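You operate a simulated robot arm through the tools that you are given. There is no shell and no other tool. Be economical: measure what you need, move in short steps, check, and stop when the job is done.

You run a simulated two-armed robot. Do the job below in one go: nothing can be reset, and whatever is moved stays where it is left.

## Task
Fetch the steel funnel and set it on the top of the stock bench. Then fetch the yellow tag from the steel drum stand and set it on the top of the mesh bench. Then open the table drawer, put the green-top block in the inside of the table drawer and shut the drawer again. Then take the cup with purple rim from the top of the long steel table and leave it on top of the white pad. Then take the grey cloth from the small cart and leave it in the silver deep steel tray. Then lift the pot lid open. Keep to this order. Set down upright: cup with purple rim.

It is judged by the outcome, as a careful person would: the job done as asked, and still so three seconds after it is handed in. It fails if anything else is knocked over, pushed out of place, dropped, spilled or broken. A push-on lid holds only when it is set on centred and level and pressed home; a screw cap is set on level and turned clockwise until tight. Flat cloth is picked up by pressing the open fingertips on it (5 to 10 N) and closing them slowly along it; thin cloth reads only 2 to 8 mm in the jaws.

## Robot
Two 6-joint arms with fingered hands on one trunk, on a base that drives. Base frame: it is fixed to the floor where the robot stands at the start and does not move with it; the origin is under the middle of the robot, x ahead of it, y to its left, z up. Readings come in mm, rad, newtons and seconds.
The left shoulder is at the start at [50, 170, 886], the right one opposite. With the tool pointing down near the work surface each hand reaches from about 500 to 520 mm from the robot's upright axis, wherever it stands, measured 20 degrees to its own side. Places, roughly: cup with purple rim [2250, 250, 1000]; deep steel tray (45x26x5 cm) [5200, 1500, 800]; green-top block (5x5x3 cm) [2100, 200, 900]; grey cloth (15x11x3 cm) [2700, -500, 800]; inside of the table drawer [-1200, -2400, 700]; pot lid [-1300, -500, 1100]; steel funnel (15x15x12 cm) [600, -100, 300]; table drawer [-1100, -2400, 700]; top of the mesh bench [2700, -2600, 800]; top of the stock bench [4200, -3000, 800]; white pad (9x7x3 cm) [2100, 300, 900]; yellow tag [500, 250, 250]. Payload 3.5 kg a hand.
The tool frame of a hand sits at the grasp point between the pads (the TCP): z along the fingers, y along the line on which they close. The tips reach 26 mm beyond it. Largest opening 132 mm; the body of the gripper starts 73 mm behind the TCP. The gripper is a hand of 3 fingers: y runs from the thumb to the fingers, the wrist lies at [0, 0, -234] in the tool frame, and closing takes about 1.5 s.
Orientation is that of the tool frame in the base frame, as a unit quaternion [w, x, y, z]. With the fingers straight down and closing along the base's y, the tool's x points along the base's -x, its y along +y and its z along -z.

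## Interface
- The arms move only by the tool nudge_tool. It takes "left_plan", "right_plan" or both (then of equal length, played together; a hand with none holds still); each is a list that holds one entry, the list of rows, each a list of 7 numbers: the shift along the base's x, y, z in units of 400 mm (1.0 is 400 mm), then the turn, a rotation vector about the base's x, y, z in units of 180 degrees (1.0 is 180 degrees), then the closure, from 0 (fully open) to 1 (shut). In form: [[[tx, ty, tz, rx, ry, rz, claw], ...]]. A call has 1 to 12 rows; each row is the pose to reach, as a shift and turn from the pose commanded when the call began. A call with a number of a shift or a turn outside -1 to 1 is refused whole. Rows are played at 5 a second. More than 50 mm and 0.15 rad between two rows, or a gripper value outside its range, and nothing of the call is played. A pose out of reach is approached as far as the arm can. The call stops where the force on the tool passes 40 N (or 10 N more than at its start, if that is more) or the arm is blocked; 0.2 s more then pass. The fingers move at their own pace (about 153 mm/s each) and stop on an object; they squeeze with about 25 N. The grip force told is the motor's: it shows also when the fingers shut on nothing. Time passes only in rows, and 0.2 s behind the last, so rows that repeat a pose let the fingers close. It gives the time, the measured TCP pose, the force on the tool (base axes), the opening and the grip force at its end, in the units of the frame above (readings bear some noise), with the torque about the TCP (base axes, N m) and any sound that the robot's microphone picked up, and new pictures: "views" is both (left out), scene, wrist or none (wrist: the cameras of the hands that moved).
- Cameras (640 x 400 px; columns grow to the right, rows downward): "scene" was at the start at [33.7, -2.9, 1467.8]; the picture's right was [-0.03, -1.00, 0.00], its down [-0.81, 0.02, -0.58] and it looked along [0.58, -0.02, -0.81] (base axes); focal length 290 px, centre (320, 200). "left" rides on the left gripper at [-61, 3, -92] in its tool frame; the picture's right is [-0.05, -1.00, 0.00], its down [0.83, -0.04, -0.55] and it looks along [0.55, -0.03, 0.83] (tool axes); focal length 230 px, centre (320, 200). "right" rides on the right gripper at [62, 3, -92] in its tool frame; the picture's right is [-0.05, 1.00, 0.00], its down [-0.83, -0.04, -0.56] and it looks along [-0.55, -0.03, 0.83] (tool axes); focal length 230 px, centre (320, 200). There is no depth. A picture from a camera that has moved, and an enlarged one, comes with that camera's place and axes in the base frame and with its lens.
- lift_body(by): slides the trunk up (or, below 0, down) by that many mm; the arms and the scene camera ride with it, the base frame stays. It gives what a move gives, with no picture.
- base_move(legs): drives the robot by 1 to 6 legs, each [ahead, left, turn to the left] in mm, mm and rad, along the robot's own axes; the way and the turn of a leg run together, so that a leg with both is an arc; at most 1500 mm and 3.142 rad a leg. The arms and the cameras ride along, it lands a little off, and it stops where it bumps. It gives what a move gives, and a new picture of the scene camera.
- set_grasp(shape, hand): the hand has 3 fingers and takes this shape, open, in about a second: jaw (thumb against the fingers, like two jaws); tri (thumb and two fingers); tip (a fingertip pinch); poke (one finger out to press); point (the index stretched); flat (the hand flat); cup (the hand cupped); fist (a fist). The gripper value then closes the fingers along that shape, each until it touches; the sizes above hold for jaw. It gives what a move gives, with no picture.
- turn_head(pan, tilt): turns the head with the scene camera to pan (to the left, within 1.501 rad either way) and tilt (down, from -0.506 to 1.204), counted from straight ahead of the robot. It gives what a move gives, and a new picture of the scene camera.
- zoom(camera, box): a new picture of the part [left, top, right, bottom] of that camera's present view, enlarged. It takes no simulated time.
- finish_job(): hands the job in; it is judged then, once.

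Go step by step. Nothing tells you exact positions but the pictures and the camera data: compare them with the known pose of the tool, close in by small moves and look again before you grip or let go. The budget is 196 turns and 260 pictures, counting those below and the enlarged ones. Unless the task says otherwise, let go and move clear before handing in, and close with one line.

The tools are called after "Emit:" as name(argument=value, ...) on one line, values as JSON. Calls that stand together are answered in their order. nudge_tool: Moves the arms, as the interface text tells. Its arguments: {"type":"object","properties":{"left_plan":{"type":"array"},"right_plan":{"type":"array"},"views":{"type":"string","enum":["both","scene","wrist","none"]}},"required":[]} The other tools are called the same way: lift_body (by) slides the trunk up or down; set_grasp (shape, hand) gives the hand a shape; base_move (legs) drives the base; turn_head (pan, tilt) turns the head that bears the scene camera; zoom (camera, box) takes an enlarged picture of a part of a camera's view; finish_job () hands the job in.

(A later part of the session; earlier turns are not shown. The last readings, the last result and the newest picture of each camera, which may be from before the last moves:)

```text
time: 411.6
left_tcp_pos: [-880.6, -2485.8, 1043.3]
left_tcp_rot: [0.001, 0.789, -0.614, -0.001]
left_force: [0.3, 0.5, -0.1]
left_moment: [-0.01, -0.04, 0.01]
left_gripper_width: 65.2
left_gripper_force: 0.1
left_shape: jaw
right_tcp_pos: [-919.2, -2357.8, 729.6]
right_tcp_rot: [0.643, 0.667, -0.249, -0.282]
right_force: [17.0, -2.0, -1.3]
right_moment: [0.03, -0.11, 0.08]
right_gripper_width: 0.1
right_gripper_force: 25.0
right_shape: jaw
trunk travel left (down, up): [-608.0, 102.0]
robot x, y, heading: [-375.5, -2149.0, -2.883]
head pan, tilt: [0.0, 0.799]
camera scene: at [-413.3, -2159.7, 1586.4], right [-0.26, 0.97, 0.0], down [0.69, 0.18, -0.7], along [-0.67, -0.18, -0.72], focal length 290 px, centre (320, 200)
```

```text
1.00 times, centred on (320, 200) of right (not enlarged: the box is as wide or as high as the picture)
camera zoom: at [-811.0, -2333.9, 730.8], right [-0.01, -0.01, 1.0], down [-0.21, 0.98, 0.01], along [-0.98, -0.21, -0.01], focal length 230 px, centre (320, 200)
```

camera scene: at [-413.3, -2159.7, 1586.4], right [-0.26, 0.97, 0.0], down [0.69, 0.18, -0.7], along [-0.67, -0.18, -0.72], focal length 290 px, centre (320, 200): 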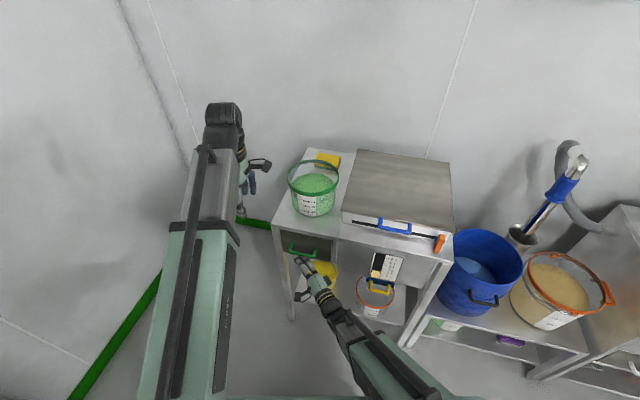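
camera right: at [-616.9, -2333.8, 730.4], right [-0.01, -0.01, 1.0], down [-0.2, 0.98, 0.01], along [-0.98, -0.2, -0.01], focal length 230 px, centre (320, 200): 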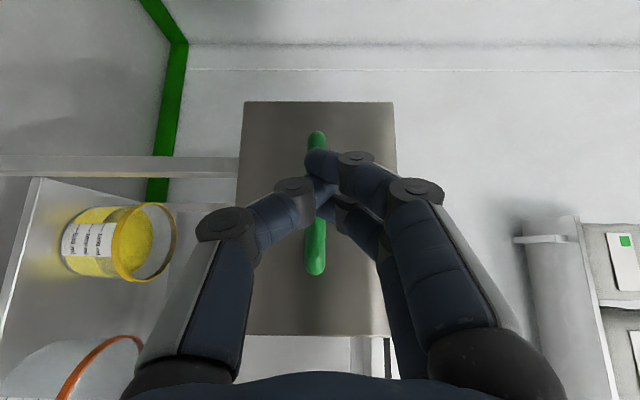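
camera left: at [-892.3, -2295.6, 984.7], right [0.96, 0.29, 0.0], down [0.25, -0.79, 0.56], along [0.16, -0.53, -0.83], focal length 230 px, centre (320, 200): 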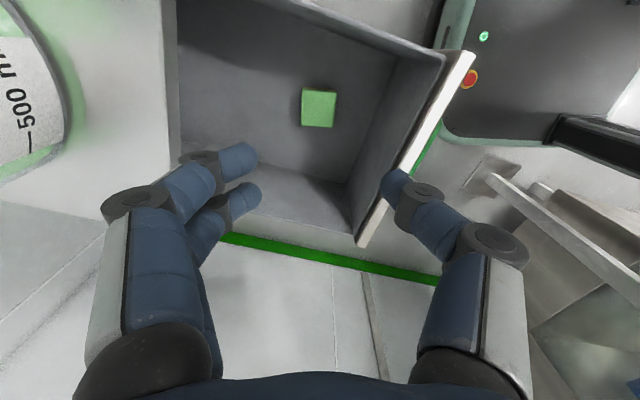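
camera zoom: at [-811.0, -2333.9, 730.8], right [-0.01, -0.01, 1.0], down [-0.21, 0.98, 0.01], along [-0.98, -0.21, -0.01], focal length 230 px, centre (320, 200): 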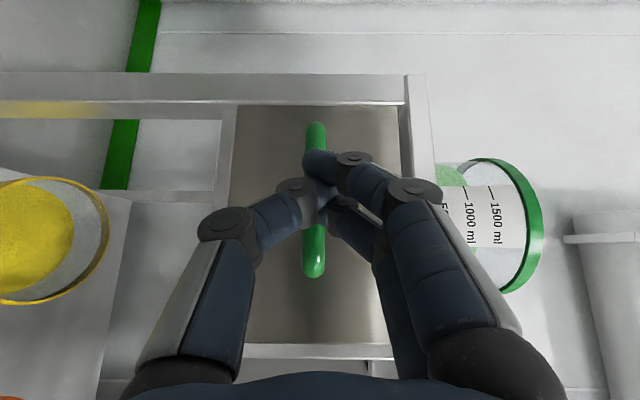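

Emit:
base_move(legs=[[5, -1, 0]])

Emit:
base_move(legs=[[-250, 65, 0], [0, 0, -0.255], [0, -350, 0]])

Emit:
zoom(camera="scene", box=[130, 120, 350, 300])

```text
time: 412.9
left_tcp_pos: [-886.0, -2486.1, 1041.3]
left_tcp_rot: [0.001, 0.789, -0.614, 0.0]
left_force: [0.5, -0.6, -0.3]
left_moment: [0.02, 0.02, -0.02]
left_gripper_width: 65.4
left_gripper_force: 0.0
left_shape: jaw
right_tcp_pos: [-921.3, -2360.6, 727.4]
right_tcp_rot: [0.644, 0.669, -0.245, -0.279]
right_force: [7.9, 1.4, -1.2]
right_moment: [0.0, -0.02, -0.01]
right_gripper_width: 0.0
right_gripper_force: 25.0
right_shape: jaw
trunk travel left (down, up): [-608.0, 102.0]
robot x, y, heading: [-381.6, -2144.9, -2.887]
head pan, tilt: [0.0, 0.799]
stopped in leg 1: the force on the tool passed its limit at 40 N (the readings are from after the stop); the commanded pose is now the measured one
camera scene: at [-418.6, -2159.8, 1586.4], right [-0.26, 0.97, 0.0], down [0.69, 0.18, -0.7], along [-0.67, -0.18, -0.72], focal length 290 px, centre (320, 200)
```

scene: 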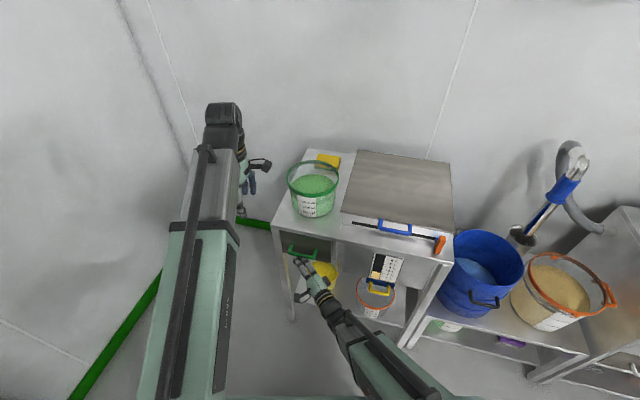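

```text
time: 417.5
left_tcp_pos: [-699.2, -1993.6, 1042.2]
left_tcp_rot: [-0.001, -0.704, 0.71, 0.001]
left_force: [0.2, -1.1, -0.3]
left_moment: [-0.02, 0.01, -0.04]
left_gripper_width: 65.3
left_gripper_force: 0.0
left_shape: jaw
right_tcp_pos: [-701.7, -1862.8, 728.0]
right_tcp_rot: [0.602, 0.632, -0.329, -0.36]
right_force: [0.6, 1.0, 0.0]
right_moment: [-0.01, -0.04, 0.06]
right_gripper_width: 0.0
right_gripper_force: 25.0
right_shape: jaw
trunk travel left (down, up): [-608.0, 102.0]
robot x, y, heading: [-120.5, -1794.8, -3.141]
head pan, tilt: [0.0, 0.799]
camera scene: at [-164.3, -1796.8, 1586.4], right [0.0, 1.0, 0.0], down [0.72, 0.0, -0.7], along [-0.7, 0.0, -0.72], focal length 290 px, centre (320, 200)
```

scene: 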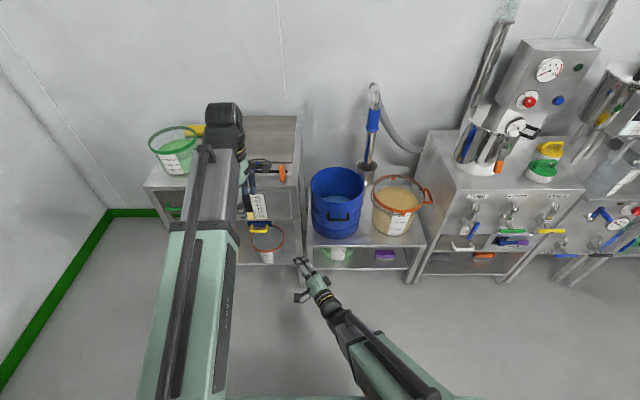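

```text
2.22 times, centred on (240, 210) of scene
camera zoom: at [-164.3, -1796.8, 1586.4], right [0.0, 1.0, 0.0], down [0.72, 0.0, -0.7], along [-0.7, 0.0, -0.72], focal length 645 px, centre (498, 178)
```

zoom: 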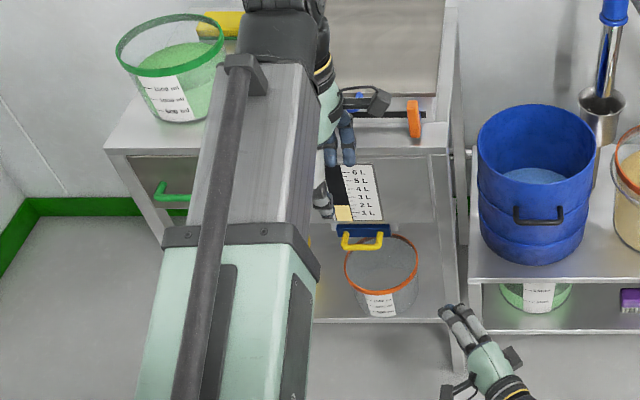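

The drawer is shut with the block inside. Now I raise and tuck the arms and drive back to the long table's north side.

Emit:
nudge_tool(right_plan=[[[0, 0, 0.12, 0, 0, 0, 0.8], [0, 0, 0.24, 0, 0, 0, 0.8], [0, 0, 0.36, 0, 0, 0, 0.8], [0, 0, 0.48, 0, 0, 0, 0.8], [0, 0.08, 0.56, 0, 0, 0, 0.8], [0, 0.18, 0.6, 0, 0, 0, 0.8], [0, 0.28, 0.64, 0, 0, 0, 0.8], [0.05, 0.38, 0.68, 0, 0, 0, 0.8], [0.1, 0.48, 0.7, 0, 0, 0, 0.8], [0.15, 0.58, 0.72, 0, 0, 0, 0.8], [0.2, 0.68, 0.74, 0, 0, 0, 0.8]]], views="none")

Emit:
lift_body(by=100)

Emit:
base_move(legs=[[0, -450, 0], [0, 0, 1.571], [0, 0, 1.571], [1500, 0, 0], [1500, 0, 0], [1010, 0, 0]])

```text
time: 419.9
left_tcp_pos: [-699.8, -1995.1, 1043.2]
left_tcp_rot: [0.0, -0.704, 0.711, 0.0]
left_force: [0.1, -0.5, 0.7]
left_moment: [-0.01, -0.02, 0.02]
left_gripper_width: 65.5
left_gripper_force: 0.0
left_shape: jaw
right_tcp_pos: [-715.9, -1537.8, 987.0]
right_tcp_rot: [0.603, 0.632, -0.329, -0.359]
right_force: [0.6, 0.2, 0.9]
right_moment: [0.03, -0.03, -0.04]
right_gripper_width: 26.1
right_gripper_force: 0.1
right_shape: jaw
right hand out of reach, approached as far as the arm can: row 4, 5, 6, 7, 8, 9, 10, 11
trunk travel left (down, up): [-608.0, 102.0]
robot x, y, heading: [-125.4, -1799.8, -3.145]
head pan, tilt: [0.0, 0.799]
```

```text
time: 421.3
left_tcp_pos: [-699.9, -1993.9, 1141.8]
left_tcp_rot: [-0.001, -0.704, 0.71, 0.001]
left_force: [-0.1, 0.0, -0.2]
left_moment: [0.01, -0.01, -0.02]
left_gripper_width: 65.3
left_gripper_force: 0.0
left_shape: jaw
right_tcp_pos: [-716.7, -1536.4, 1087.6]
right_tcp_rot: [0.602, 0.632, -0.329, -0.36]
right_force: [-0.3, -0.5, -0.5]
right_moment: [0.03, 0.04, -0.02]
right_gripper_width: 26.4
right_gripper_force: 0.1
right_shape: jaw
trunk travel left (down, up): [-708.0, 2.0]
robot x, y, heading: [-125.7, -1795.1, -3.139]
head pan, tilt: [0.0, 0.799]
```

```text
time: 450.7
left_tcp_pos: [4491.0, -1173.6, 1142.0]
left_tcp_rot: [0.001, 0.716, 0.698, 0.0]
left_force: [-0.2, -0.3, -0.1]
left_moment: [0.02, 0.06, 0.02]
left_gripper_width: 65.2
left_gripper_force: 0.2
left_shape: jaw
right_tcp_pos: [4499.8, -1628.6, 1088.0]
right_tcp_rot: [0.365, 0.334, 0.63, 0.599]
right_force: [-0.1, 0.4, 0.1]
right_moment: [-0.01, 0.0, 0.03]
right_gripper_width: 26.3
right_gripper_force: 0.1
right_shape: jaw
trunk travel left (down, up): [-708.0, 2.0]
robot x, y, heading: [3912.4, -1357.2, -0.018]
head pan, tilt: [0.0, 0.799]
camera scene: at [3954.1, -1362.2, 1686.3], right [-0.02, -1.0, 0.0], down [-0.72, 0.01, -0.7], along [0.7, -0.01, -0.72], focal length 290 px, centre (320, 200)
```

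scene: 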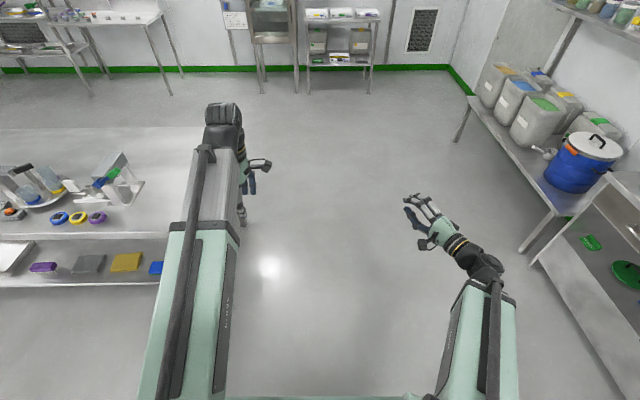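

Emit:
base_move(legs=[[0, 0, 1.585], [1500, 0, 0], [1500, 0, 0], [600, 0, 0], [0, 0, 1.571]])

Emit:
base_move(legs=[[1500, 0, 0], [560, 0, 0], [0, 0, 1.571]])

```text
time: 475.9
left_tcp_pos: [3344.7, 2063.4, 1143.5]
left_tcp_rot: [-0.001, -0.702, 0.712, 0.001]
left_force: [0.2, 0.3, -0.5]
left_moment: [-0.03, -0.01, -0.02]
left_gripper_width: 65.6
left_gripper_force: 0.1
left_shape: jaw
right_tcp_pos: [3329.2, 2517.6, 1088.2]
right_tcp_rot: [0.601, 0.631, -0.332, -0.361]
right_force: [0.1, -0.8, -0.1]
right_moment: [-0.05, -0.02, 0.0]
right_gripper_width: 26.1
right_gripper_force: 0.0
right_shape: jaw
trunk travel left (down, up): [-708.0, 2.0]
robot x, y, heading: [3919.9, 2257.1, 3.133]
head pan, tilt: [0.0, 0.799]
camera scene: at [3881.4, 2254.9, 1686.4], right [0.01, 1.0, 0.0], down [0.72, 0.0, -0.7], along [-0.7, 0.0, -0.72], focal length 290 px, centre (320, 200)
```

scene: 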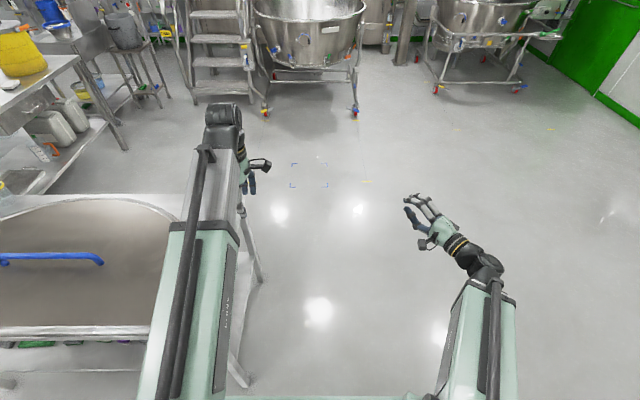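

```text
time: 489.9
left_tcp_pos: [2059.2, 1714.9, 1142.2]
left_tcp_rot: [0.001, 1.0, -0.007, 0.0]
left_force: [0.6, 0.1, 0.1]
left_moment: [-0.02, -0.01, 0.04]
left_gripper_width: 65.2
left_gripper_force: 0.0
left_shape: jaw
right_tcp_pos: [1602.8, 1699.7, 1089.2]
right_tcp_rot: [0.681, 0.68, 0.212, 0.17]
right_force: [-0.4, 0.0, 0.5]
right_moment: [-0.01, 0.02, 0.0]
right_gripper_width: 26.1
right_gripper_force: 0.1
right_shape: jaw
trunk travel left (down, up): [-708.0, 2.0]
robot x, y, heading: [1866.5, 2290.8, -1.576]
head pan, tilt: [0.0, 0.799]
camera scene: at [1866.1, 2249.2, 1686.4], right [-1.0, 0.01, 0.0], down [0.0, 0.72, -0.7], along [0.0, -0.7, -0.72], focal length 290 px, centre (320, 200)
```

scene: 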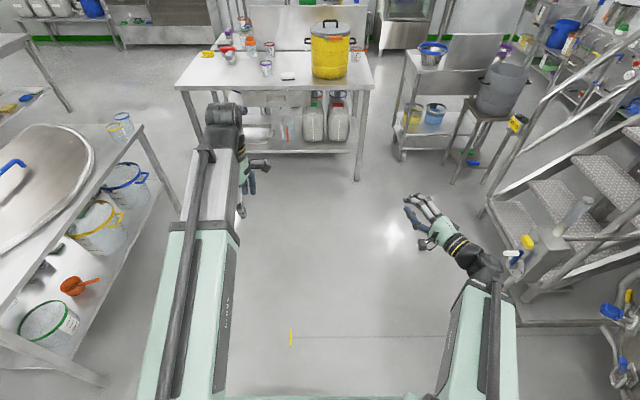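

Emit:
nudge_tool(right_plan=[[[-0.06, 0.06, 0, 0, 0, 0, 0.8], [-0.12, 0.12, 0, 0, 0, 0, 0.8], [-0.18, 0.18, 0, 0, 0, 0, 0.8], [-0.26, 0.24, 0, 0, 0, 0, 0.8], [-0.34, 0.3, 0, 0, 0, 0, 0.8], [-0.42, 0.36, 0, 0, 0, 0, 0.8]]], left_plan=[[[0.04, -0.06, 0, 0, 0, 0, 0.2], [0.08, -0.12, 0, 0, 0, 0, 0.1], [0.12, -0.18, 0, 0, 0, 0, 0], [0.16, -0.24, 0, 0, 0, 0, 0], [0.2, -0.3, 0, 0, 0, 0, 0], [0.24, -0.36, 0, 0, 0, 0, 0]]], views="none")

```text
time: 491.3
left_tcp_pos: [2155.7, 1569.5, 1141.1]
left_tcp_rot: [0.002, 1.0, -0.008, 0.0]
left_force: [0.7, -0.6, 0.5]
left_moment: [-0.02, -0.02, -0.04]
left_gripper_width: 131.8
left_gripper_force: 0.1
left_shape: jaw
right_tcp_pos: [1434.0, 1845.4, 1089.8]
right_tcp_rot: [0.68, 0.68, 0.213, 0.17]
right_force: [0.4, 0.4, -0.2]
right_moment: [-0.01, 0.02, -0.01]
right_gripper_width: 26.3
right_gripper_force: 0.1
right_shape: jaw
right hand out of reach, approached as far as the arm can: row 1, 2, 3
trunk travel left (down, up): [-708.0, 2.0]
robot x, y, heading: [1866.5, 2292.9, -1.578]
head pan, tilt: [0.0, 0.799]
```

Emit:
base_move(legs=[[0, 0, 0.006], [1290, 72, 0]])

Emit:
zoom(camera="left", box=[0, 0, 640, 400])

```text
time: 498.2
left_tcp_pos: [2230.5, 268.0, 1141.1]
left_tcp_rot: [0.003, 1.0, -0.005, -0.001]
left_force: [-0.5, -0.2, -0.2]
left_moment: [-0.01, -0.06, -0.02]
left_gripper_width: 131.9
left_gripper_force: 0.1
left_shape: jaw
right_tcp_pos: [1507.5, 541.0, 1089.0]
right_tcp_rot: [0.68, 0.68, 0.213, 0.173]
right_force: [-0.5, 0.4, -0.2]
right_moment: [0.03, -0.02, 0.01]
right_gripper_width: 26.1
right_gripper_force: 0.1
right_shape: jaw
trunk travel left (down, up): [-708.0, 2.0]
robot x, y, heading: [1937.6, 988.6, -1.573]
head pan, tilt: [0.0, 0.799]
camera scene: at [1938.2, 946.6, 1686.4], right [-1.0, 0.0, 0.0], down [0.0, 0.72, -0.7], along [0.0, -0.7, -0.72], focal length 290 px, centre (320, 200)
```

scene: 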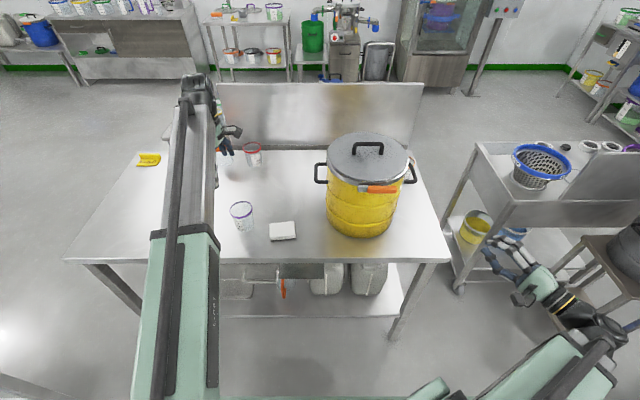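

```text
1.00 times, centred on (320, 200) of left (not enlarged: the box is as wide or as high as the picture)
camera zoom: at [2169.4, 267.5, 1233.7], right [-0.04, 1.0, 0.0], down [0.83, 0.04, 0.56], along [0.56, 0.02, -0.83], focal length 230 px, centre (320, 200)
```

zoom: 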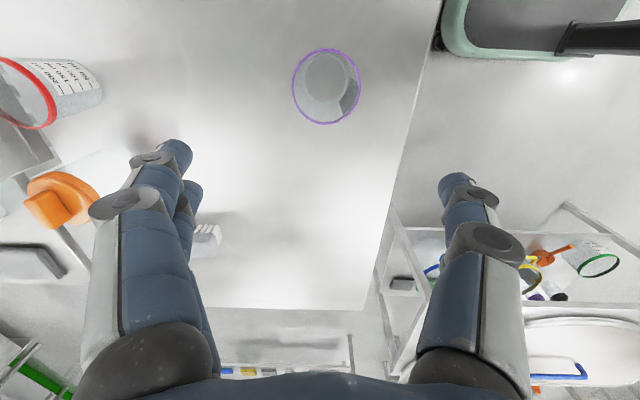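

Emit:
nudge_tool(left_plan=[[[-0.025, 0.01, -0.1, 0, 0, 0, 0], [-0.05, 0.022, -0.2, 0, 0, 0, 0], [-0.05, 0.022, -0.3, 0, 0, 0, 0], [-0.05, 0.022, -0.38, 0, 0, 0, 0], [-0.05, 0.022, -0.38, 0, 0, 0, 0]]], views="wrist")

```text
time: 499.4
left_tcp_pos: [2210.4, 277.6, 988.1]
left_tcp_rot: [0.002, 1.0, -0.005, 0.0]
left_force: [0.0, -0.1, -1.1]
left_moment: [-0.03, 0.01, 0.02]
left_gripper_width: 132.1
left_gripper_force: 0.0
left_shape: jaw
right_tcp_pos: [1507.7, 540.5, 1087.5]
right_tcp_rot: [0.68, 0.679, 0.215, 0.172]
right_force: [0.1, 0.0, 0.8]
right_moment: [-0.01, -0.03, 0.01]
right_gripper_width: 26.1
right_gripper_force: 0.1
right_shape: jaw
trunk travel left (down, up): [-708.0, 2.0]
robot x, y, heading: [1936.4, 986.1, -1.57]
head pan, tilt: [0.0, 0.799]
camera left: at [2149.5, 276.5, 1080.8], right [-0.04, 1.0, -0.01], down [0.83, 0.04, 0.56], along [0.56, 0.02, -0.83], focal length 230 px, centre (320, 200)
```

left: 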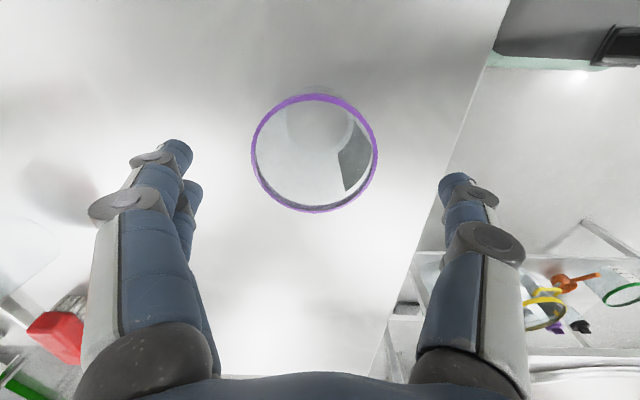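

Emit:
nudge_tool(left_plan=[[[-0.012, -0.007, -0.06, 0, 0, 0, 0], [-0.012, -0.007, -0.12, 0, 0, 0, 0], [-0.012, -0.007, -0.18, 0, 0, 0, 0], [-0.012, -0.007, -0.18, 0, 0, 0, 0.25], [-0.012, -0.007, -0.18, 0, 0, 0, 0.4], [-0.012, -0.007, -0.18, 0, 0, 0, 0.55], [-0.012, -0.007, -0.18, 0, 0, 0, 0.7], [-0.012, -0.007, -0.18, 0, 0, 0, 0.7]]], views="wrist")

```text
time: 501.2
left_tcp_pos: [2205.2, 274.8, 918.0]
left_tcp_rot: [0.003, 1.0, -0.005, 0.0]
left_force: [0.3, -0.1, -0.1]
left_moment: [-0.02, 0.0, -0.02]
left_gripper_width: 59.8
left_gripper_force: 25.0
left_shape: jaw
right_tcp_pos: [1507.9, 539.6, 1087.8]
right_tcp_rot: [0.68, 0.68, 0.214, 0.172]
right_force: [0.3, 0.8, 0.0]
right_moment: [0.0, -0.01, 0.0]
right_gripper_width: 26.2
right_gripper_force: 0.1
right_shape: jaw
trunk travel left (down, up): [-708.0, 2.0]
robot x, y, heading: [1937.5, 987.2, -1.569]
head pan, tilt: [0.0, 0.799]
camera left: at [2144.4, 273.6, 1009.6], right [-0.04, 1.0, -0.01], down [0.83, 0.04, 0.56], along [0.56, 0.02, -0.83], focal length 230 px, centre (320, 200)
```

left: 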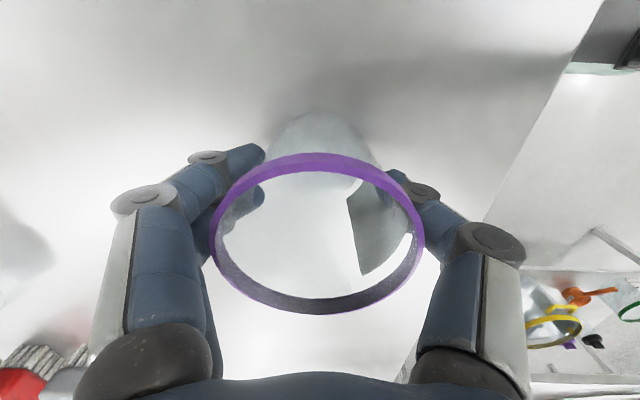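

Gripped. Lift and move over the white pad.

Emit:
nudge_tool(left_plan=[[[0, 0, 0.05, 0, 0, 0, 1], [0, 0, 0.13, 0, 0, 0, 1], [0, 0, 0.22, 0, 0, 0, 1], [-0.1, 0.03, 0.24, 0, 0, 0, 1], [-0.2, 0.07, 0.24, 0, 0, 0, 1], [-0.28, 0.1, 0.24, 0, 0, 0, 1], [-0.28, 0.1, 0.24, 0, 0, 0, 1]]])

Emit:
zoom(camera="scene", box=[180, 160, 360, 280])

```text
time: 502.8
left_tcp_pos: [2093.0, 315.2, 1014.6]
left_tcp_rot: [0.002, 1.0, -0.004, 0.0]
left_force: [-0.3, -0.4, -0.4]
left_moment: [0.01, -0.01, 0.02]
left_gripper_width: 60.1
left_gripper_force: 25.1
left_shape: jaw
right_tcp_pos: [1509.0, 539.3, 1089.0]
right_tcp_rot: [0.68, 0.68, 0.214, 0.172]
right_force: [0.3, -0.1, 0.3]
right_moment: [0.0, 0.02, 0.01]
right_gripper_width: 26.2
right_gripper_force: 0.0
right_shape: jaw
trunk travel left (down, up): [-708.0, 2.0]
robot x, y, heading: [1934.8, 987.3, -1.571]
head pan, tilt: [0.0, 0.799]
camera scene: at [1938.6, 947.0, 1686.4], right [-1.0, 0.0, 0.0], down [0.0, 0.72, -0.7], along [0.0, -0.7, -0.72], focal length 290 px, centre (320, 200)
camera left: at [2031.8, 313.8, 1106.3], right [-0.04, 1.0, 0.0], down [0.83, 0.04, 0.56], along [0.56, 0.02, -0.83], focal length 230 px, centre (320, 200)
```

scene: 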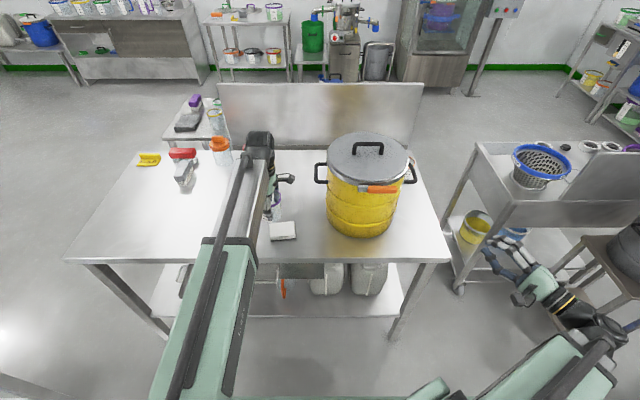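
left: 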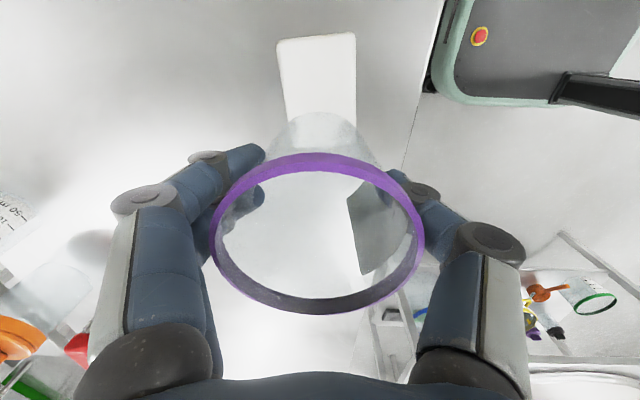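

```text
3.33 times, centred on (270, 220) of scene
camera zoom: at [1938.6, 947.0, 1686.4], right [-1.0, 0.0, 0.0], down [0.0, 0.72, -0.7], along [0.0, -0.7, -0.72], focal length 968 px, centre (487, 133)
```

zoom: 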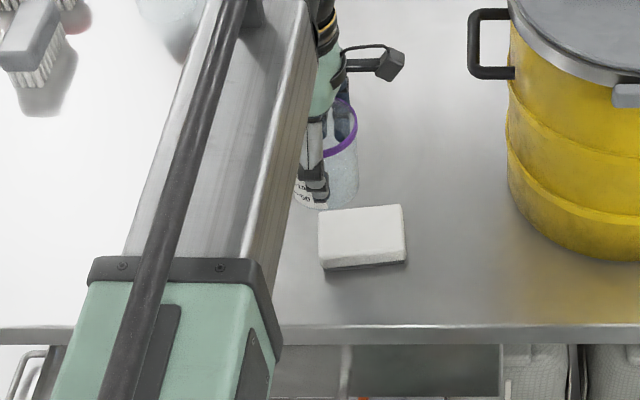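

Emit:
nudge_tool(left_plan=[[[-0.057, -0.002, 0, 0, 0, 0, 1], [-0.057, -0.002, -0.07, 0, 0, 0, 1], [-0.057, -0.002, -0.13, 0, 0, 0, 1], [-0.057, -0.002, -0.13, 0, 0, 0, 1]]])

Emit:
zoom(camera="scene", box=[180, 160, 360, 280])

```text
time: 503.8
left_tcp_pos: [2071.1, 314.2, 961.6]
left_tcp_rot: [0.003, 1.0, -0.006, 0.0]
left_force: [-0.3, 0.9, -1.8]
left_moment: [-0.03, -0.01, -0.01]
left_gripper_width: 60.1
left_gripper_force: 24.8
left_shape: jaw
right_tcp_pos: [1508.1, 540.6, 1087.2]
right_tcp_rot: [0.68, 0.68, 0.214, 0.172]
right_force: [-0.1, 0.2, 0.3]
right_moment: [-0.01, 0.01, 0.01]
right_gripper_width: 26.4
right_gripper_force: 0.0
right_shape: jaw
trunk travel left (down, up): [-708.0, 2.0]
robot x, y, heading: [1938.1, 988.5, -1.572]
head pan, tilt: [0.0, 0.799]
camera scene: at [1938.3, 947.1, 1686.4], right [-1.0, 0.0, 0.0], down [0.0, 0.72, -0.7], along [0.0, -0.7, -0.72], focal length 290 px, centre (320, 200)
camera left: at [2009.5, 312.7, 1053.6], right [-0.04, 1.0, -0.01], down [0.83, 0.04, 0.56], along [0.56, 0.02, -0.83], focal length 230 px, centre (320, 200)
```

scene: 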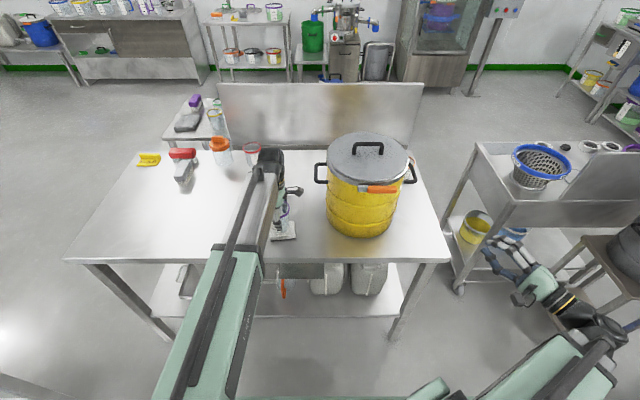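
left: 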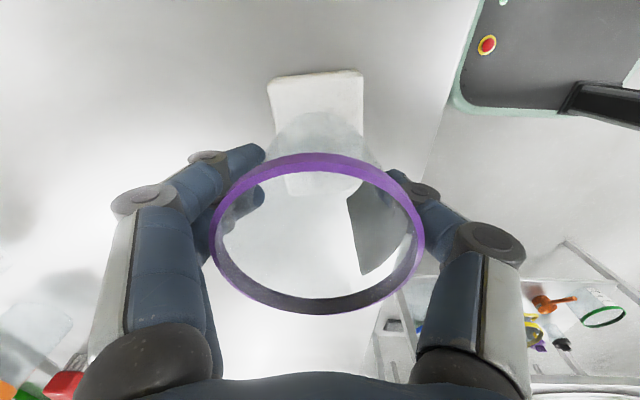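

```text
3.33 times, centred on (270, 220) of scene
camera zoom: at [1938.3, 947.1, 1686.4], right [-1.0, 0.0, 0.0], down [0.0, 0.72, -0.7], along [0.0, -0.7, -0.72], focal length 968 px, centre (487, 133)
```

zoom: 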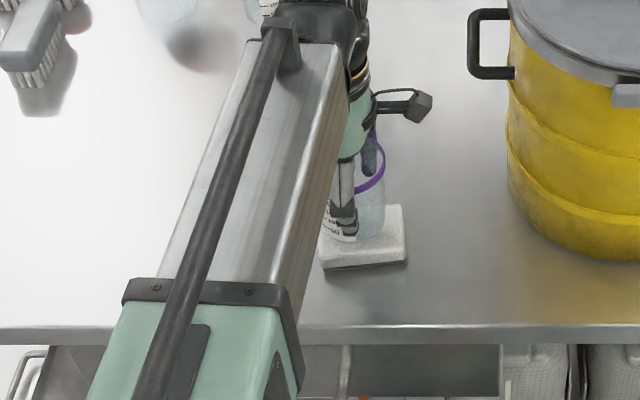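

Emit:
nudge_tool(left_plan=[[[0, 0, -0.012, 0, 0, 0, 1], [0, 0, -0.025, 0, 0, 0, 1], [0, 0, -0.025, 0, 0, 0, 1]]], views="none")

Emit:
nudge_tool(left_plan=[[[0, 0, -0.006, 0, 0, 0, 1], [0, 0, -0.011, 0, 0, 0, 1], [0, 0, -0.011, 0, 0, 0, 1]]], views="none")

```text
time: 504.6
left_tcp_pos: [2070.2, 314.4, 952.0]
left_tcp_rot: [0.002, 1.0, -0.005, 0.001]
left_force: [-0.2, -0.5, -0.2]
left_moment: [-0.05, -0.02, -0.03]
left_gripper_width: 59.8
left_gripper_force: 24.7
left_shape: jaw
right_tcp_pos: [1507.8, 540.6, 1088.1]
right_tcp_rot: [0.68, 0.68, 0.214, 0.172]
right_force: [0.0, -0.1, 0.3]
right_moment: [0.0, -0.04, 0.02]
right_gripper_width: 26.1
right_gripper_force: 0.0
right_shape: jaw
trunk travel left (down, up): [-708.0, 2.0]
robot x, y, heading: [1937.1, 991.1, -1.573]
head pan, tilt: [0.0, 0.799]
```

```text
time: 505.4
left_tcp_pos: [2069.7, 313.3, 946.7]
left_tcp_rot: [0.003, 1.0, -0.005, 0.0]
left_force: [-0.5, 0.1, 0.4]
left_moment: [-0.04, 0.0, -0.03]
left_gripper_width: 59.9
left_gripper_force: 24.9
left_shape: jaw
right_tcp_pos: [1508.1, 540.2, 1088.5]
right_tcp_rot: [0.68, 0.679, 0.214, 0.172]
right_force: [-0.4, -0.1, 0.6]
right_moment: [0.02, -0.02, 0.0]
right_gripper_width: 26.4
right_gripper_force: 0.1
right_shape: jaw
trunk travel left (down, up): [-708.0, 2.0]
robot x, y, heading: [1938.7, 988.3, -1.572]
head pan, tilt: [0.0, 0.799]
```

Emit:
nudge_tool(left_plan=[[[0, 0, -0.005, 0, 0, 0, 1], [0, 0, -0.01, 0, 0, 0, 1], [0, 0, -0.01, 0, 0, 0, 1]]], views="none")

Emit:
nudge_tool(left_plan=[[[0, 0, -0.005, 0, 0, 0, 1], [0, 0, -0.01, 0, 0, 0, 1], [0, 0, -0.01, 0, 0, 0, 1]]], views="wrist")

```text
time: 506.2
left_tcp_pos: [2070.5, 314.1, 946.0]
left_tcp_rot: [0.004, 1.0, -0.006, 0.0]
left_force: [-1.2, -1.7, 19.0]
left_moment: [-0.06, 0.01, 0.01]
left_gripper_width: 59.4
left_gripper_force: 24.9
left_shape: jaw
right_tcp_pos: [1507.8, 541.4, 1088.6]
right_tcp_rot: [0.681, 0.679, 0.213, 0.172]
right_force: [-0.4, -0.5, 0.5]
right_moment: [0.01, 0.04, 0.02]
right_gripper_width: 26.1
right_gripper_force: 0.1
right_shape: jaw
trunk travel left (down, up): [-708.0, 2.0]
robot x, y, heading: [1935.1, 988.9, -1.574]
head pan, tilt: [0.0, 0.799]
```

```text
time: 507.0
left_tcp_pos: [2070.0, 315.3, 943.6]
left_tcp_rot: [0.004, 1.0, -0.005, 0.001]
left_force: [1.2, -2.8, 35.9]
left_moment: [-0.13, -0.02, 0.13]
left_gripper_width: 60.3
left_gripper_force: 25.2
left_shape: jaw
right_tcp_pos: [1507.7, 542.4, 1090.3]
right_tcp_rot: [0.681, 0.679, 0.214, 0.172]
right_force: [0.0, -0.3, 0.0]
right_moment: [-0.02, 0.0, -0.01]
right_gripper_width: 26.2
right_gripper_force: 0.1
right_shape: jaw
trunk travel left (down, up): [-708.0, 2.0]
robot x, y, heading: [1938.4, 987.9, -1.568]
head pan, tilt: [0.0, 0.799]
camera left: at [2009.5, 314.5, 1034.5], right [-0.04, 1.0, -0.01], down [0.83, 0.04, 0.56], along [0.56, 0.02, -0.83], focal length 230 px, centre (320, 200)
```

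left: 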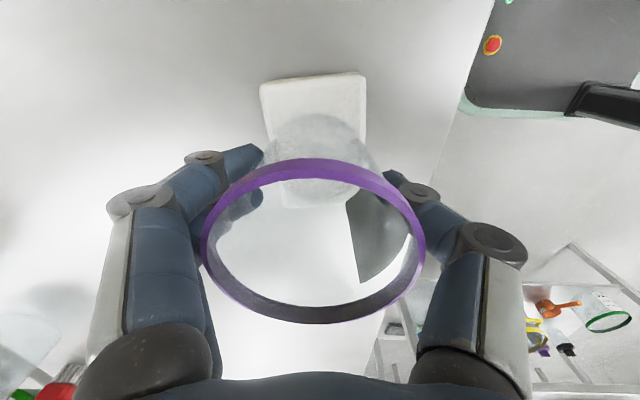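

Emit:
nudge_tool(left_plan=[[[0, 0, 0.008, 0, 0, 0, 1], [0, 0, 0.012, 0, 0, 0, 1], [0, 0, 0.012, 0, 0, 0, 0.5], [0, 0, 0.012, 0, 0, 0, 0.4], [0, 0, 0.012, 0, 0, 0, 0.25], [0, 0, 0.012, 0, 0, 0, 0.1], [0, 0, 0.012, 0, 0, 0, 0]]], views="wrist")

```text
time: 508.6
left_tcp_pos: [2071.6, 314.1, 944.3]
left_tcp_rot: [0.003, 1.0, -0.006, 0.0]
left_force: [-0.7, 0.9, -0.5]
left_moment: [0.01, 0.0, 0.04]
left_gripper_width: 132.4
left_gripper_force: 0.1
left_shape: jaw
right_tcp_pos: [1508.1, 540.2, 1089.0]
right_tcp_rot: [0.68, 0.68, 0.213, 0.172]
right_force: [1.0, -0.2, 0.6]
right_moment: [0.01, -0.01, 0.01]
right_gripper_width: 26.2
right_gripper_force: 0.1
right_shape: jaw
trunk travel left (down, up): [-708.0, 2.0]
robot x, y, heading: [1937.0, 989.2, -1.57]
head pan, tilt: [0.0, 0.799]
camera left: at [2009.9, 313.2, 1036.1], right [-0.04, 1.0, 0.0], down [0.83, 0.04, 0.56], along [0.56, 0.02, -0.83], focal length 230 px, centre (320, 200)
```

left: 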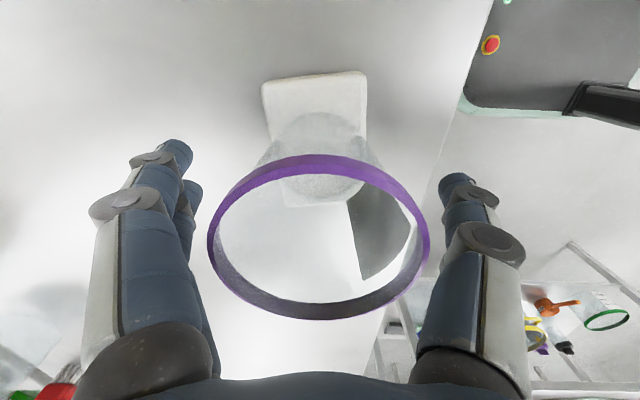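

The cup stands centred on the pad. Lift the hand straight up and check.

Emit:
nudge_tool(left_plan=[[[0, 0, 0.08, 0, 0, 0, 0], [0, 0, 0.18, 0, 0, 0, 0], [0, 0, 0.28, 0, 0, 0, 0], [0, 0, 0.38, 0, 0, 0, 0], [0, 0, 0.46, 0, 0, 0, 0]]], views="wrist")

```text
time: 509.8
left_tcp_pos: [2070.6, 313.6, 1129.1]
left_tcp_rot: [0.003, 1.0, -0.005, 0.0]
left_force: [0.7, -0.2, -0.8]
left_moment: [0.0, 0.0, 0.03]
left_gripper_width: 131.6
left_gripper_force: 0.1
left_shape: jaw
right_tcp_pos: [1508.4, 539.8, 1088.6]
right_tcp_rot: [0.68, 0.68, 0.214, 0.172]
right_force: [-0.3, -0.1, 0.2]
right_moment: [0.0, 0.02, -0.01]
right_gripper_width: 26.1
right_gripper_force: 0.1
right_shape: jaw
trunk travel left (down, up): [-708.0, 2.0]
robot x, y, heading: [1941.0, 985.5, -1.571]
head pan, tilt: [0.0, 0.799]
camera left: at [2009.4, 312.2, 1221.5], right [-0.04, 1.0, 0.0], down [0.83, 0.04, 0.56], along [0.56, 0.02, -0.83], focal length 230 px, centre (320, 200)
```

left: 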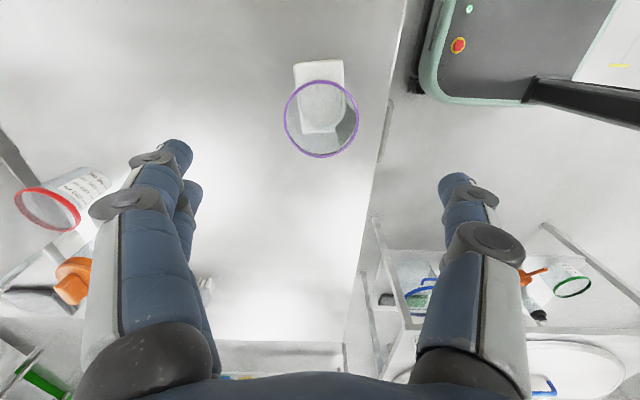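

Cup done. Now the grey cloth: drive round to the east side of the small cart.

Emit:
base_move(legs=[[-1270, 0, 0], [0, 0, 1.571], [1500, 0, 0], [480, 0, 0], [0, 0, -1.571]])

Emit:
base_move(legs=[[1500, 0, 0], [945, 0, 0], [0, 0, -1.571]])

```text
time: 533.3
left_tcp_pos: [4026.5, 1563.4, 1128.7]
left_tcp_rot: [0.003, 1.0, -0.015, 0.0]
left_force: [0.4, -0.6, 0.4]
left_moment: [0.05, -0.04, -0.03]
left_gripper_width: 131.8
left_gripper_force: 0.1
left_shape: jaw
right_tcp_pos: [3469.6, 1801.1, 1089.3]
right_tcp_rot: [0.682, 0.682, 0.206, 0.165]
right_force: [-0.5, -0.8, 0.4]
right_moment: [0.01, 0.01, 0.04]
right_gripper_width: 26.1
right_gripper_force: 0.0
right_shape: jaw
trunk travel left (down, up): [-708.0, 2.0]
robot x, y, heading: [3910.0, 2241.8, -1.592]
head pan, tilt: [0.0, 0.799]
camera scene: at [3909.3, 2199.7, 1686.4], right [-1.0, 0.02, 0.0], down [0.02, 0.72, -0.7], along [-0.02, -0.7, -0.72], focal length 290 px, centre (320, 200)
```

scene: 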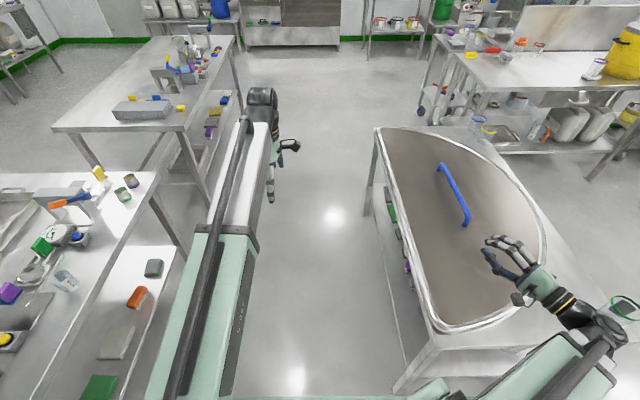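

```text
time: 549.1
left_tcp_pos: [3153.6, -301.2, 1129.2]
left_tcp_rot: [-0.001, -0.688, 0.726, 0.003]
left_force: [0.3, -0.5, -0.7]
left_moment: [0.01, -0.01, 0.0]
left_gripper_width: 131.9
left_gripper_force: 0.0
left_shape: jaw
right_tcp_pos: [3402.0, 249.7, 1089.3]
right_tcp_rot: [0.595, 0.624, -0.344, -0.373]
right_force: [1.2, -0.3, -1.2]
right_moment: [0.0, 0.01, -0.02]
right_gripper_width: 26.1
right_gripper_force: 0.0
right_shape: jaw
trunk travel left (down, up): [-708.0, 2.0]
robot x, y, heading: [3831.6, -197.1, 3.101]
head pan, tilt: [0.0, 0.799]
camera scene: at [3793.2, -196.2, 1686.4], right [0.04, 1.0, 0.0], down [0.72, -0.03, -0.7], along [-0.7, 0.03, -0.72], focal length 290 px, centre (320, 200)
```

scene: 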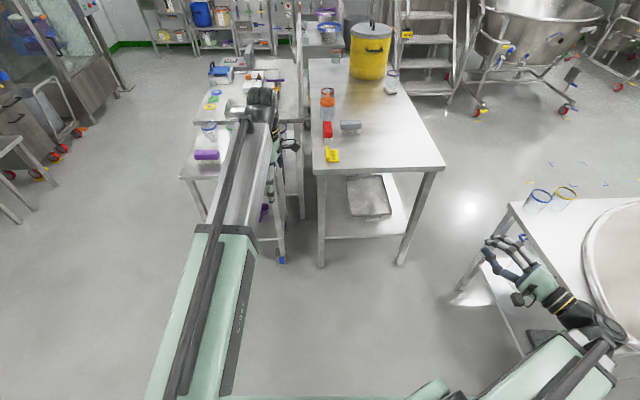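

Emit:
base_move(legs=[[0, 0, 0.04], [0, 150, 0], [400, 0, 0]])

Emit:
zoom(camera="left", box=[0, 0, 640, 400])

```text
time: 553.0
left_tcp_pos: [2752.9, -476.9, 1128.0]
left_tcp_rot: [0.0, -0.703, 0.711, 0.002]
left_force: [0.2, -0.2, -0.1]
left_moment: [0.03, 0.01, -0.01]
left_gripper_width: 131.7
left_gripper_force: 0.0
left_shape: jaw
right_tcp_pos: [2982.0, 83.6, 1087.9]
right_tcp_rot: [0.602, 0.632, -0.33, -0.361]
right_force: [-0.5, -0.8, -0.3]
right_moment: [-0.05, -0.01, 0.0]
right_gripper_width: 26.3
right_gripper_force: 0.1
right_shape: jaw
trunk travel left (down, up): [-708.0, 2.0]
robot x, y, heading: [3432.4, -345.9, 3.14]
head pan, tilt: [0.0, 0.799]
camera scene: at [3388.0, -346.3, 1686.3], right [0.0, 1.0, 0.0], down [0.72, 0.0, -0.7], along [-0.7, 0.0, -0.72], focal length 290 px, centre (320, 200)
```

scene: 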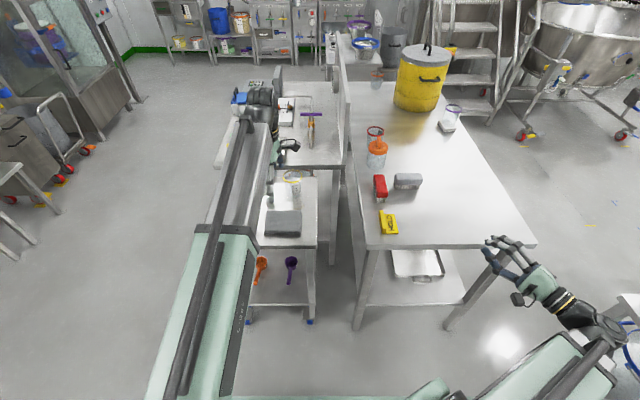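

```text
1.00 times, centred on (320, 200) of left (not enlarged: the box is as wide or as high as the picture)
camera zoom: at [2751.7, -414.7, 1220.4], right [1.0, 0.04, 0.0], down [0.04, -0.83, 0.56], along [0.02, -0.56, -0.83], focal length 230 px, centre (320, 200)
```

zoom: 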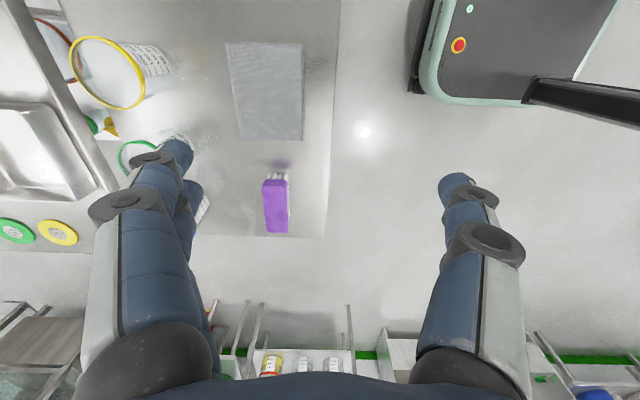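

Emit:
base_move(legs=[[85, 4, 0]])

Emit:
nudge_tool(left_plan=[[[0, 0, -0.12, 0, 0, 0, 0.2], [0, 0, -0.24, 0, 0, 0, 0.35], [0, 0, -0.36, 0, 0, 0, 0.35], [0, 0, -0.48, 0, 0, 0, 0.35], [0, 0, -0.6, 0, 0, 0, 0.35], [0, 0, -0.65, 0, 0, 0, 0.35], [0, 0, -0.65, 0, 0, 0, 0.35]]], views="wrist")

```text
time: 554.0
left_tcp_pos: [2667.4, -480.5, 1126.9]
left_tcp_rot: [-0.001, -0.702, 0.712, 0.001]
left_force: [-0.1, -0.5, -0.1]
left_moment: [0.03, -0.03, -0.01]
left_gripper_width: 132.3
left_gripper_force: 0.1
left_shape: jaw
right_tcp_pos: [2895.6, 80.8, 1088.5]
right_tcp_rot: [0.602, 0.631, -0.33, -0.36]
right_force: [-0.9, 0.1, -0.4]
right_moment: [0.01, 0.02, 0.03]
right_gripper_width: 26.3
right_gripper_force: 0.0
right_shape: jaw
trunk travel left (down, up): [-708.0, 2.0]
robot x, y, heading: [3341.5, -350.7, 3.142]
head pan, tilt: [0.0, 0.799]
camera scene: at [3301.5, -350.1, 1686.3], right [0.0, 1.0, 0.0], down [0.72, 0.0, -0.7], along [-0.7, 0.0, -0.72], focal length 290 px, centre (320, 200)
```

scene: 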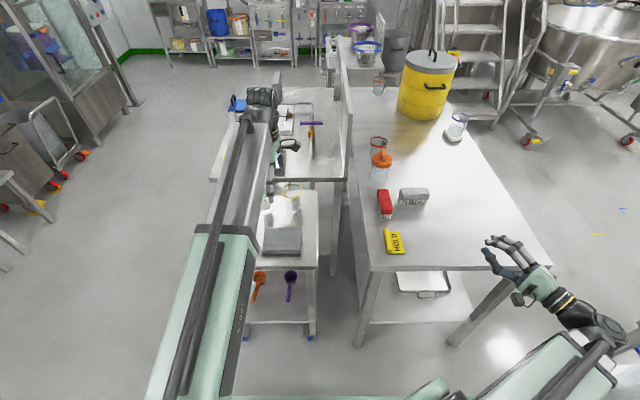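

```text
time: 555.6
left_tcp_pos: [2667.9, -480.7, 868.6]
left_tcp_rot: [-0.002, -0.703, 0.712, 0.002]
left_force: [-0.4, 0.4, -0.6]
left_moment: [0.0, -0.01, 0.02]
left_gripper_width: 86.3
left_gripper_force: 0.0
left_shape: jaw
right_tcp_pos: [2895.9, 80.4, 1088.1]
right_tcp_rot: [0.602, 0.631, -0.33, -0.361]
right_force: [-0.6, -0.1, 0.1]
right_moment: [0.0, -0.01, -0.01]
right_gripper_width: 26.0
right_gripper_force: 0.1
right_shape: jaw
trunk travel left (down, up): [-708.0, 2.0]
robot x, y, heading: [3345.4, -348.3, 3.136]
head pan, tilt: [0.0, 0.799]
camera left: at [2666.7, -418.1, 960.9], right [1.0, 0.04, -0.01], down [0.04, -0.83, 0.56], along [0.02, -0.56, -0.83], focal length 230 px, centre (320, 200)
```

left: 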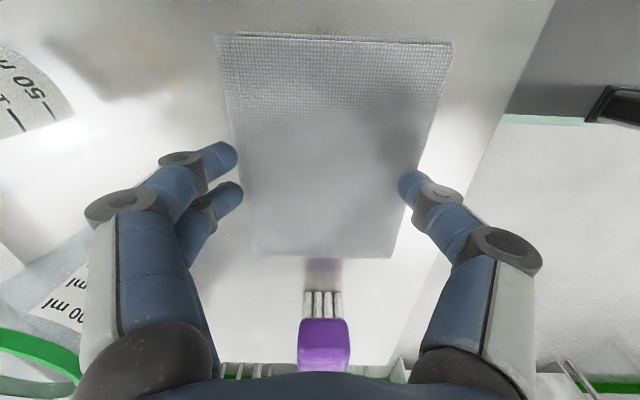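

Emit:
nudge_tool(left_plan=[[[0.01, 0.01, -0.03, 0, 0, 0, 0.42], [0.01, 0.01, -0.06, 0, 0, 0, 0.42], [0.01, 0.01, -0.06, 0, 0, 0, 0.42]]], views="none")

Emit:
nudge_tool(left_plan=[[[0, 0, -0.01, 0, 0, 0, 0.42], [0, 0, -0.02, 0, 0, 0, 0.42], [0, 0, -0.02, 0, 0, 0, 0.42]]], views="none")

```text
time: 556.0
left_tcp_pos: [2667.1, -479.5, 868.2]
left_tcp_rot: [-0.007, -0.702, 0.712, 0.004]
left_force: [-0.7, -2.3, 25.2]
left_moment: [-0.05, -1.3, -0.09]
left_gripper_width: 76.9
left_gripper_force: 0.1
left_shape: jaw
right_tcp_pos: [2897.4, 80.1, 1089.0]
right_tcp_rot: [0.602, 0.631, -0.33, -0.361]
right_force: [-0.5, -0.2, -0.2]
right_moment: [0.0, -0.03, 0.02]
right_gripper_width: 26.5
right_gripper_force: 0.1
right_shape: jaw
trunk travel left (down, up): [-708.0, 2.0]
robot x, y, heading: [3342.6, -348.3, 3.138]
head pan, tilt: [0.0, 0.799]
stopped in row 2 (left hand): the force on the tool passed its limit at 50 N (the readings are from after the stop); the commanded pose is now the measured one
```

```text
time: 556.5
left_tcp_pos: [2665.7, -480.1, 867.5]
left_tcp_rot: [-0.008, -0.703, 0.711, 0.005]
left_force: [-0.8, 0.3, 25.5]
left_moment: [0.0, -1.46, 0.0]
left_gripper_width: 76.7
left_gripper_force: 0.1
left_shape: jaw
right_tcp_pos: [2897.2, 81.4, 1089.0]
right_tcp_rot: [0.603, 0.631, -0.33, -0.359]
right_force: [-0.3, 0.5, 0.2]
right_moment: [0.03, 0.01, 0.03]
right_gripper_width: 26.5
right_gripper_force: 0.0
right_shape: jaw
trunk travel left (down, up): [-708.0, 2.0]
robot x, y, heading: [3343.1, -348.6, 3.14]
head pan, tilt: [0.0, 0.799]
stopped in row 2 (left hand): the force on the tool passed its limit at 44 N (the readings are from after the stop); the commanded pose is now the measured one
```

Emit:
nudge_tool(left_plan=[[[0, 0, 0.01, 0, 0, 0, 0.42], [0, 0, 0.015, 0, 0, 0, 0.42], [0, 0, 0.015, 0, 0, 0, 0.42]]], views="both")

Emit:
zoom(camera="scene", box=[230, 170, 350, 280])

```text
time: 557.2
left_tcp_pos: [2666.2, -480.5, 869.6]
left_tcp_rot: [-0.007, -0.703, 0.711, 0.004]
left_force: [0.1, -0.8, 0.1]
left_moment: [-0.02, -0.02, -0.01]
left_gripper_width: 77.0
left_gripper_force: 0.0
left_shape: jaw
right_tcp_pos: [2896.1, 79.9, 1088.5]
right_tcp_rot: [0.602, 0.631, -0.331, -0.36]
right_force: [-0.4, -0.2, 0.1]
right_moment: [0.01, -0.03, 0.01]
right_gripper_width: 26.0
right_gripper_force: 0.0
right_shape: jaw
trunk travel left (down, up): [-708.0, 2.0]
robot x, y, heading: [3344.5, -349.4, 3.141]
head pan, tilt: [0.0, 0.799]
camera scene: at [3303.6, -350.1, 1686.2], right [0.0, 1.0, 0.0], down [0.72, 0.0, -0.7], along [-0.7, 0.0, -0.72], focal length 290 px, centre (320, 200)
camera left: at [2666.3, -417.2, 961.8], right [1.0, 0.04, -0.02], down [0.04, -0.83, 0.56], along [0.01, -0.56, -0.83], focal length 230 px, centre (320, 200)
```

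scene: 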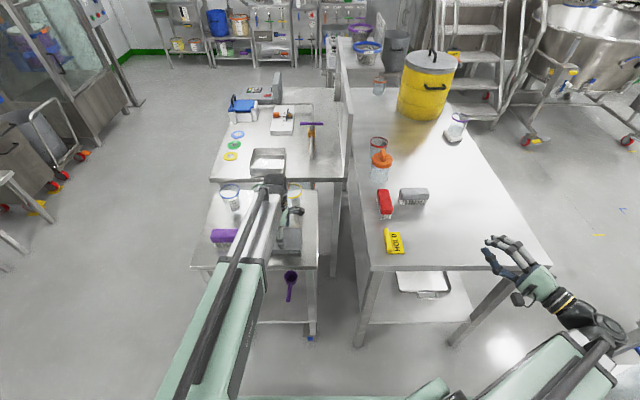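
left: 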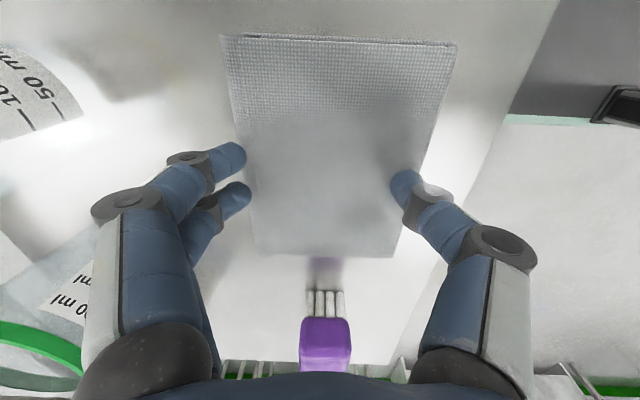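

```text
3.64 times, centred on (290, 225) of scene
camera zoom: at [3303.6, -350.1, 1686.2], right [0.0, 1.0, 0.0], down [0.72, 0.0, -0.7], along [-0.7, 0.0, -0.72], focal length 1056 px, centre (429, 109)
```

zoom: 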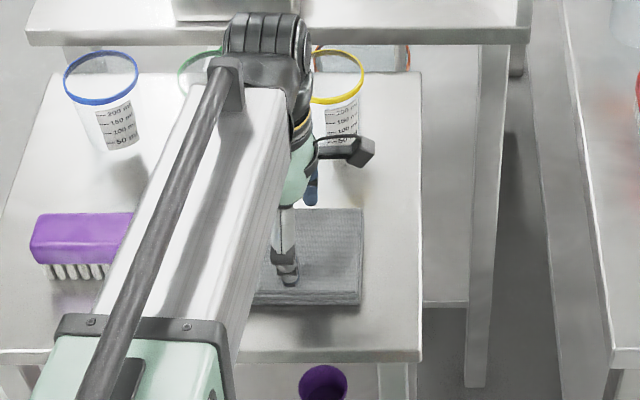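

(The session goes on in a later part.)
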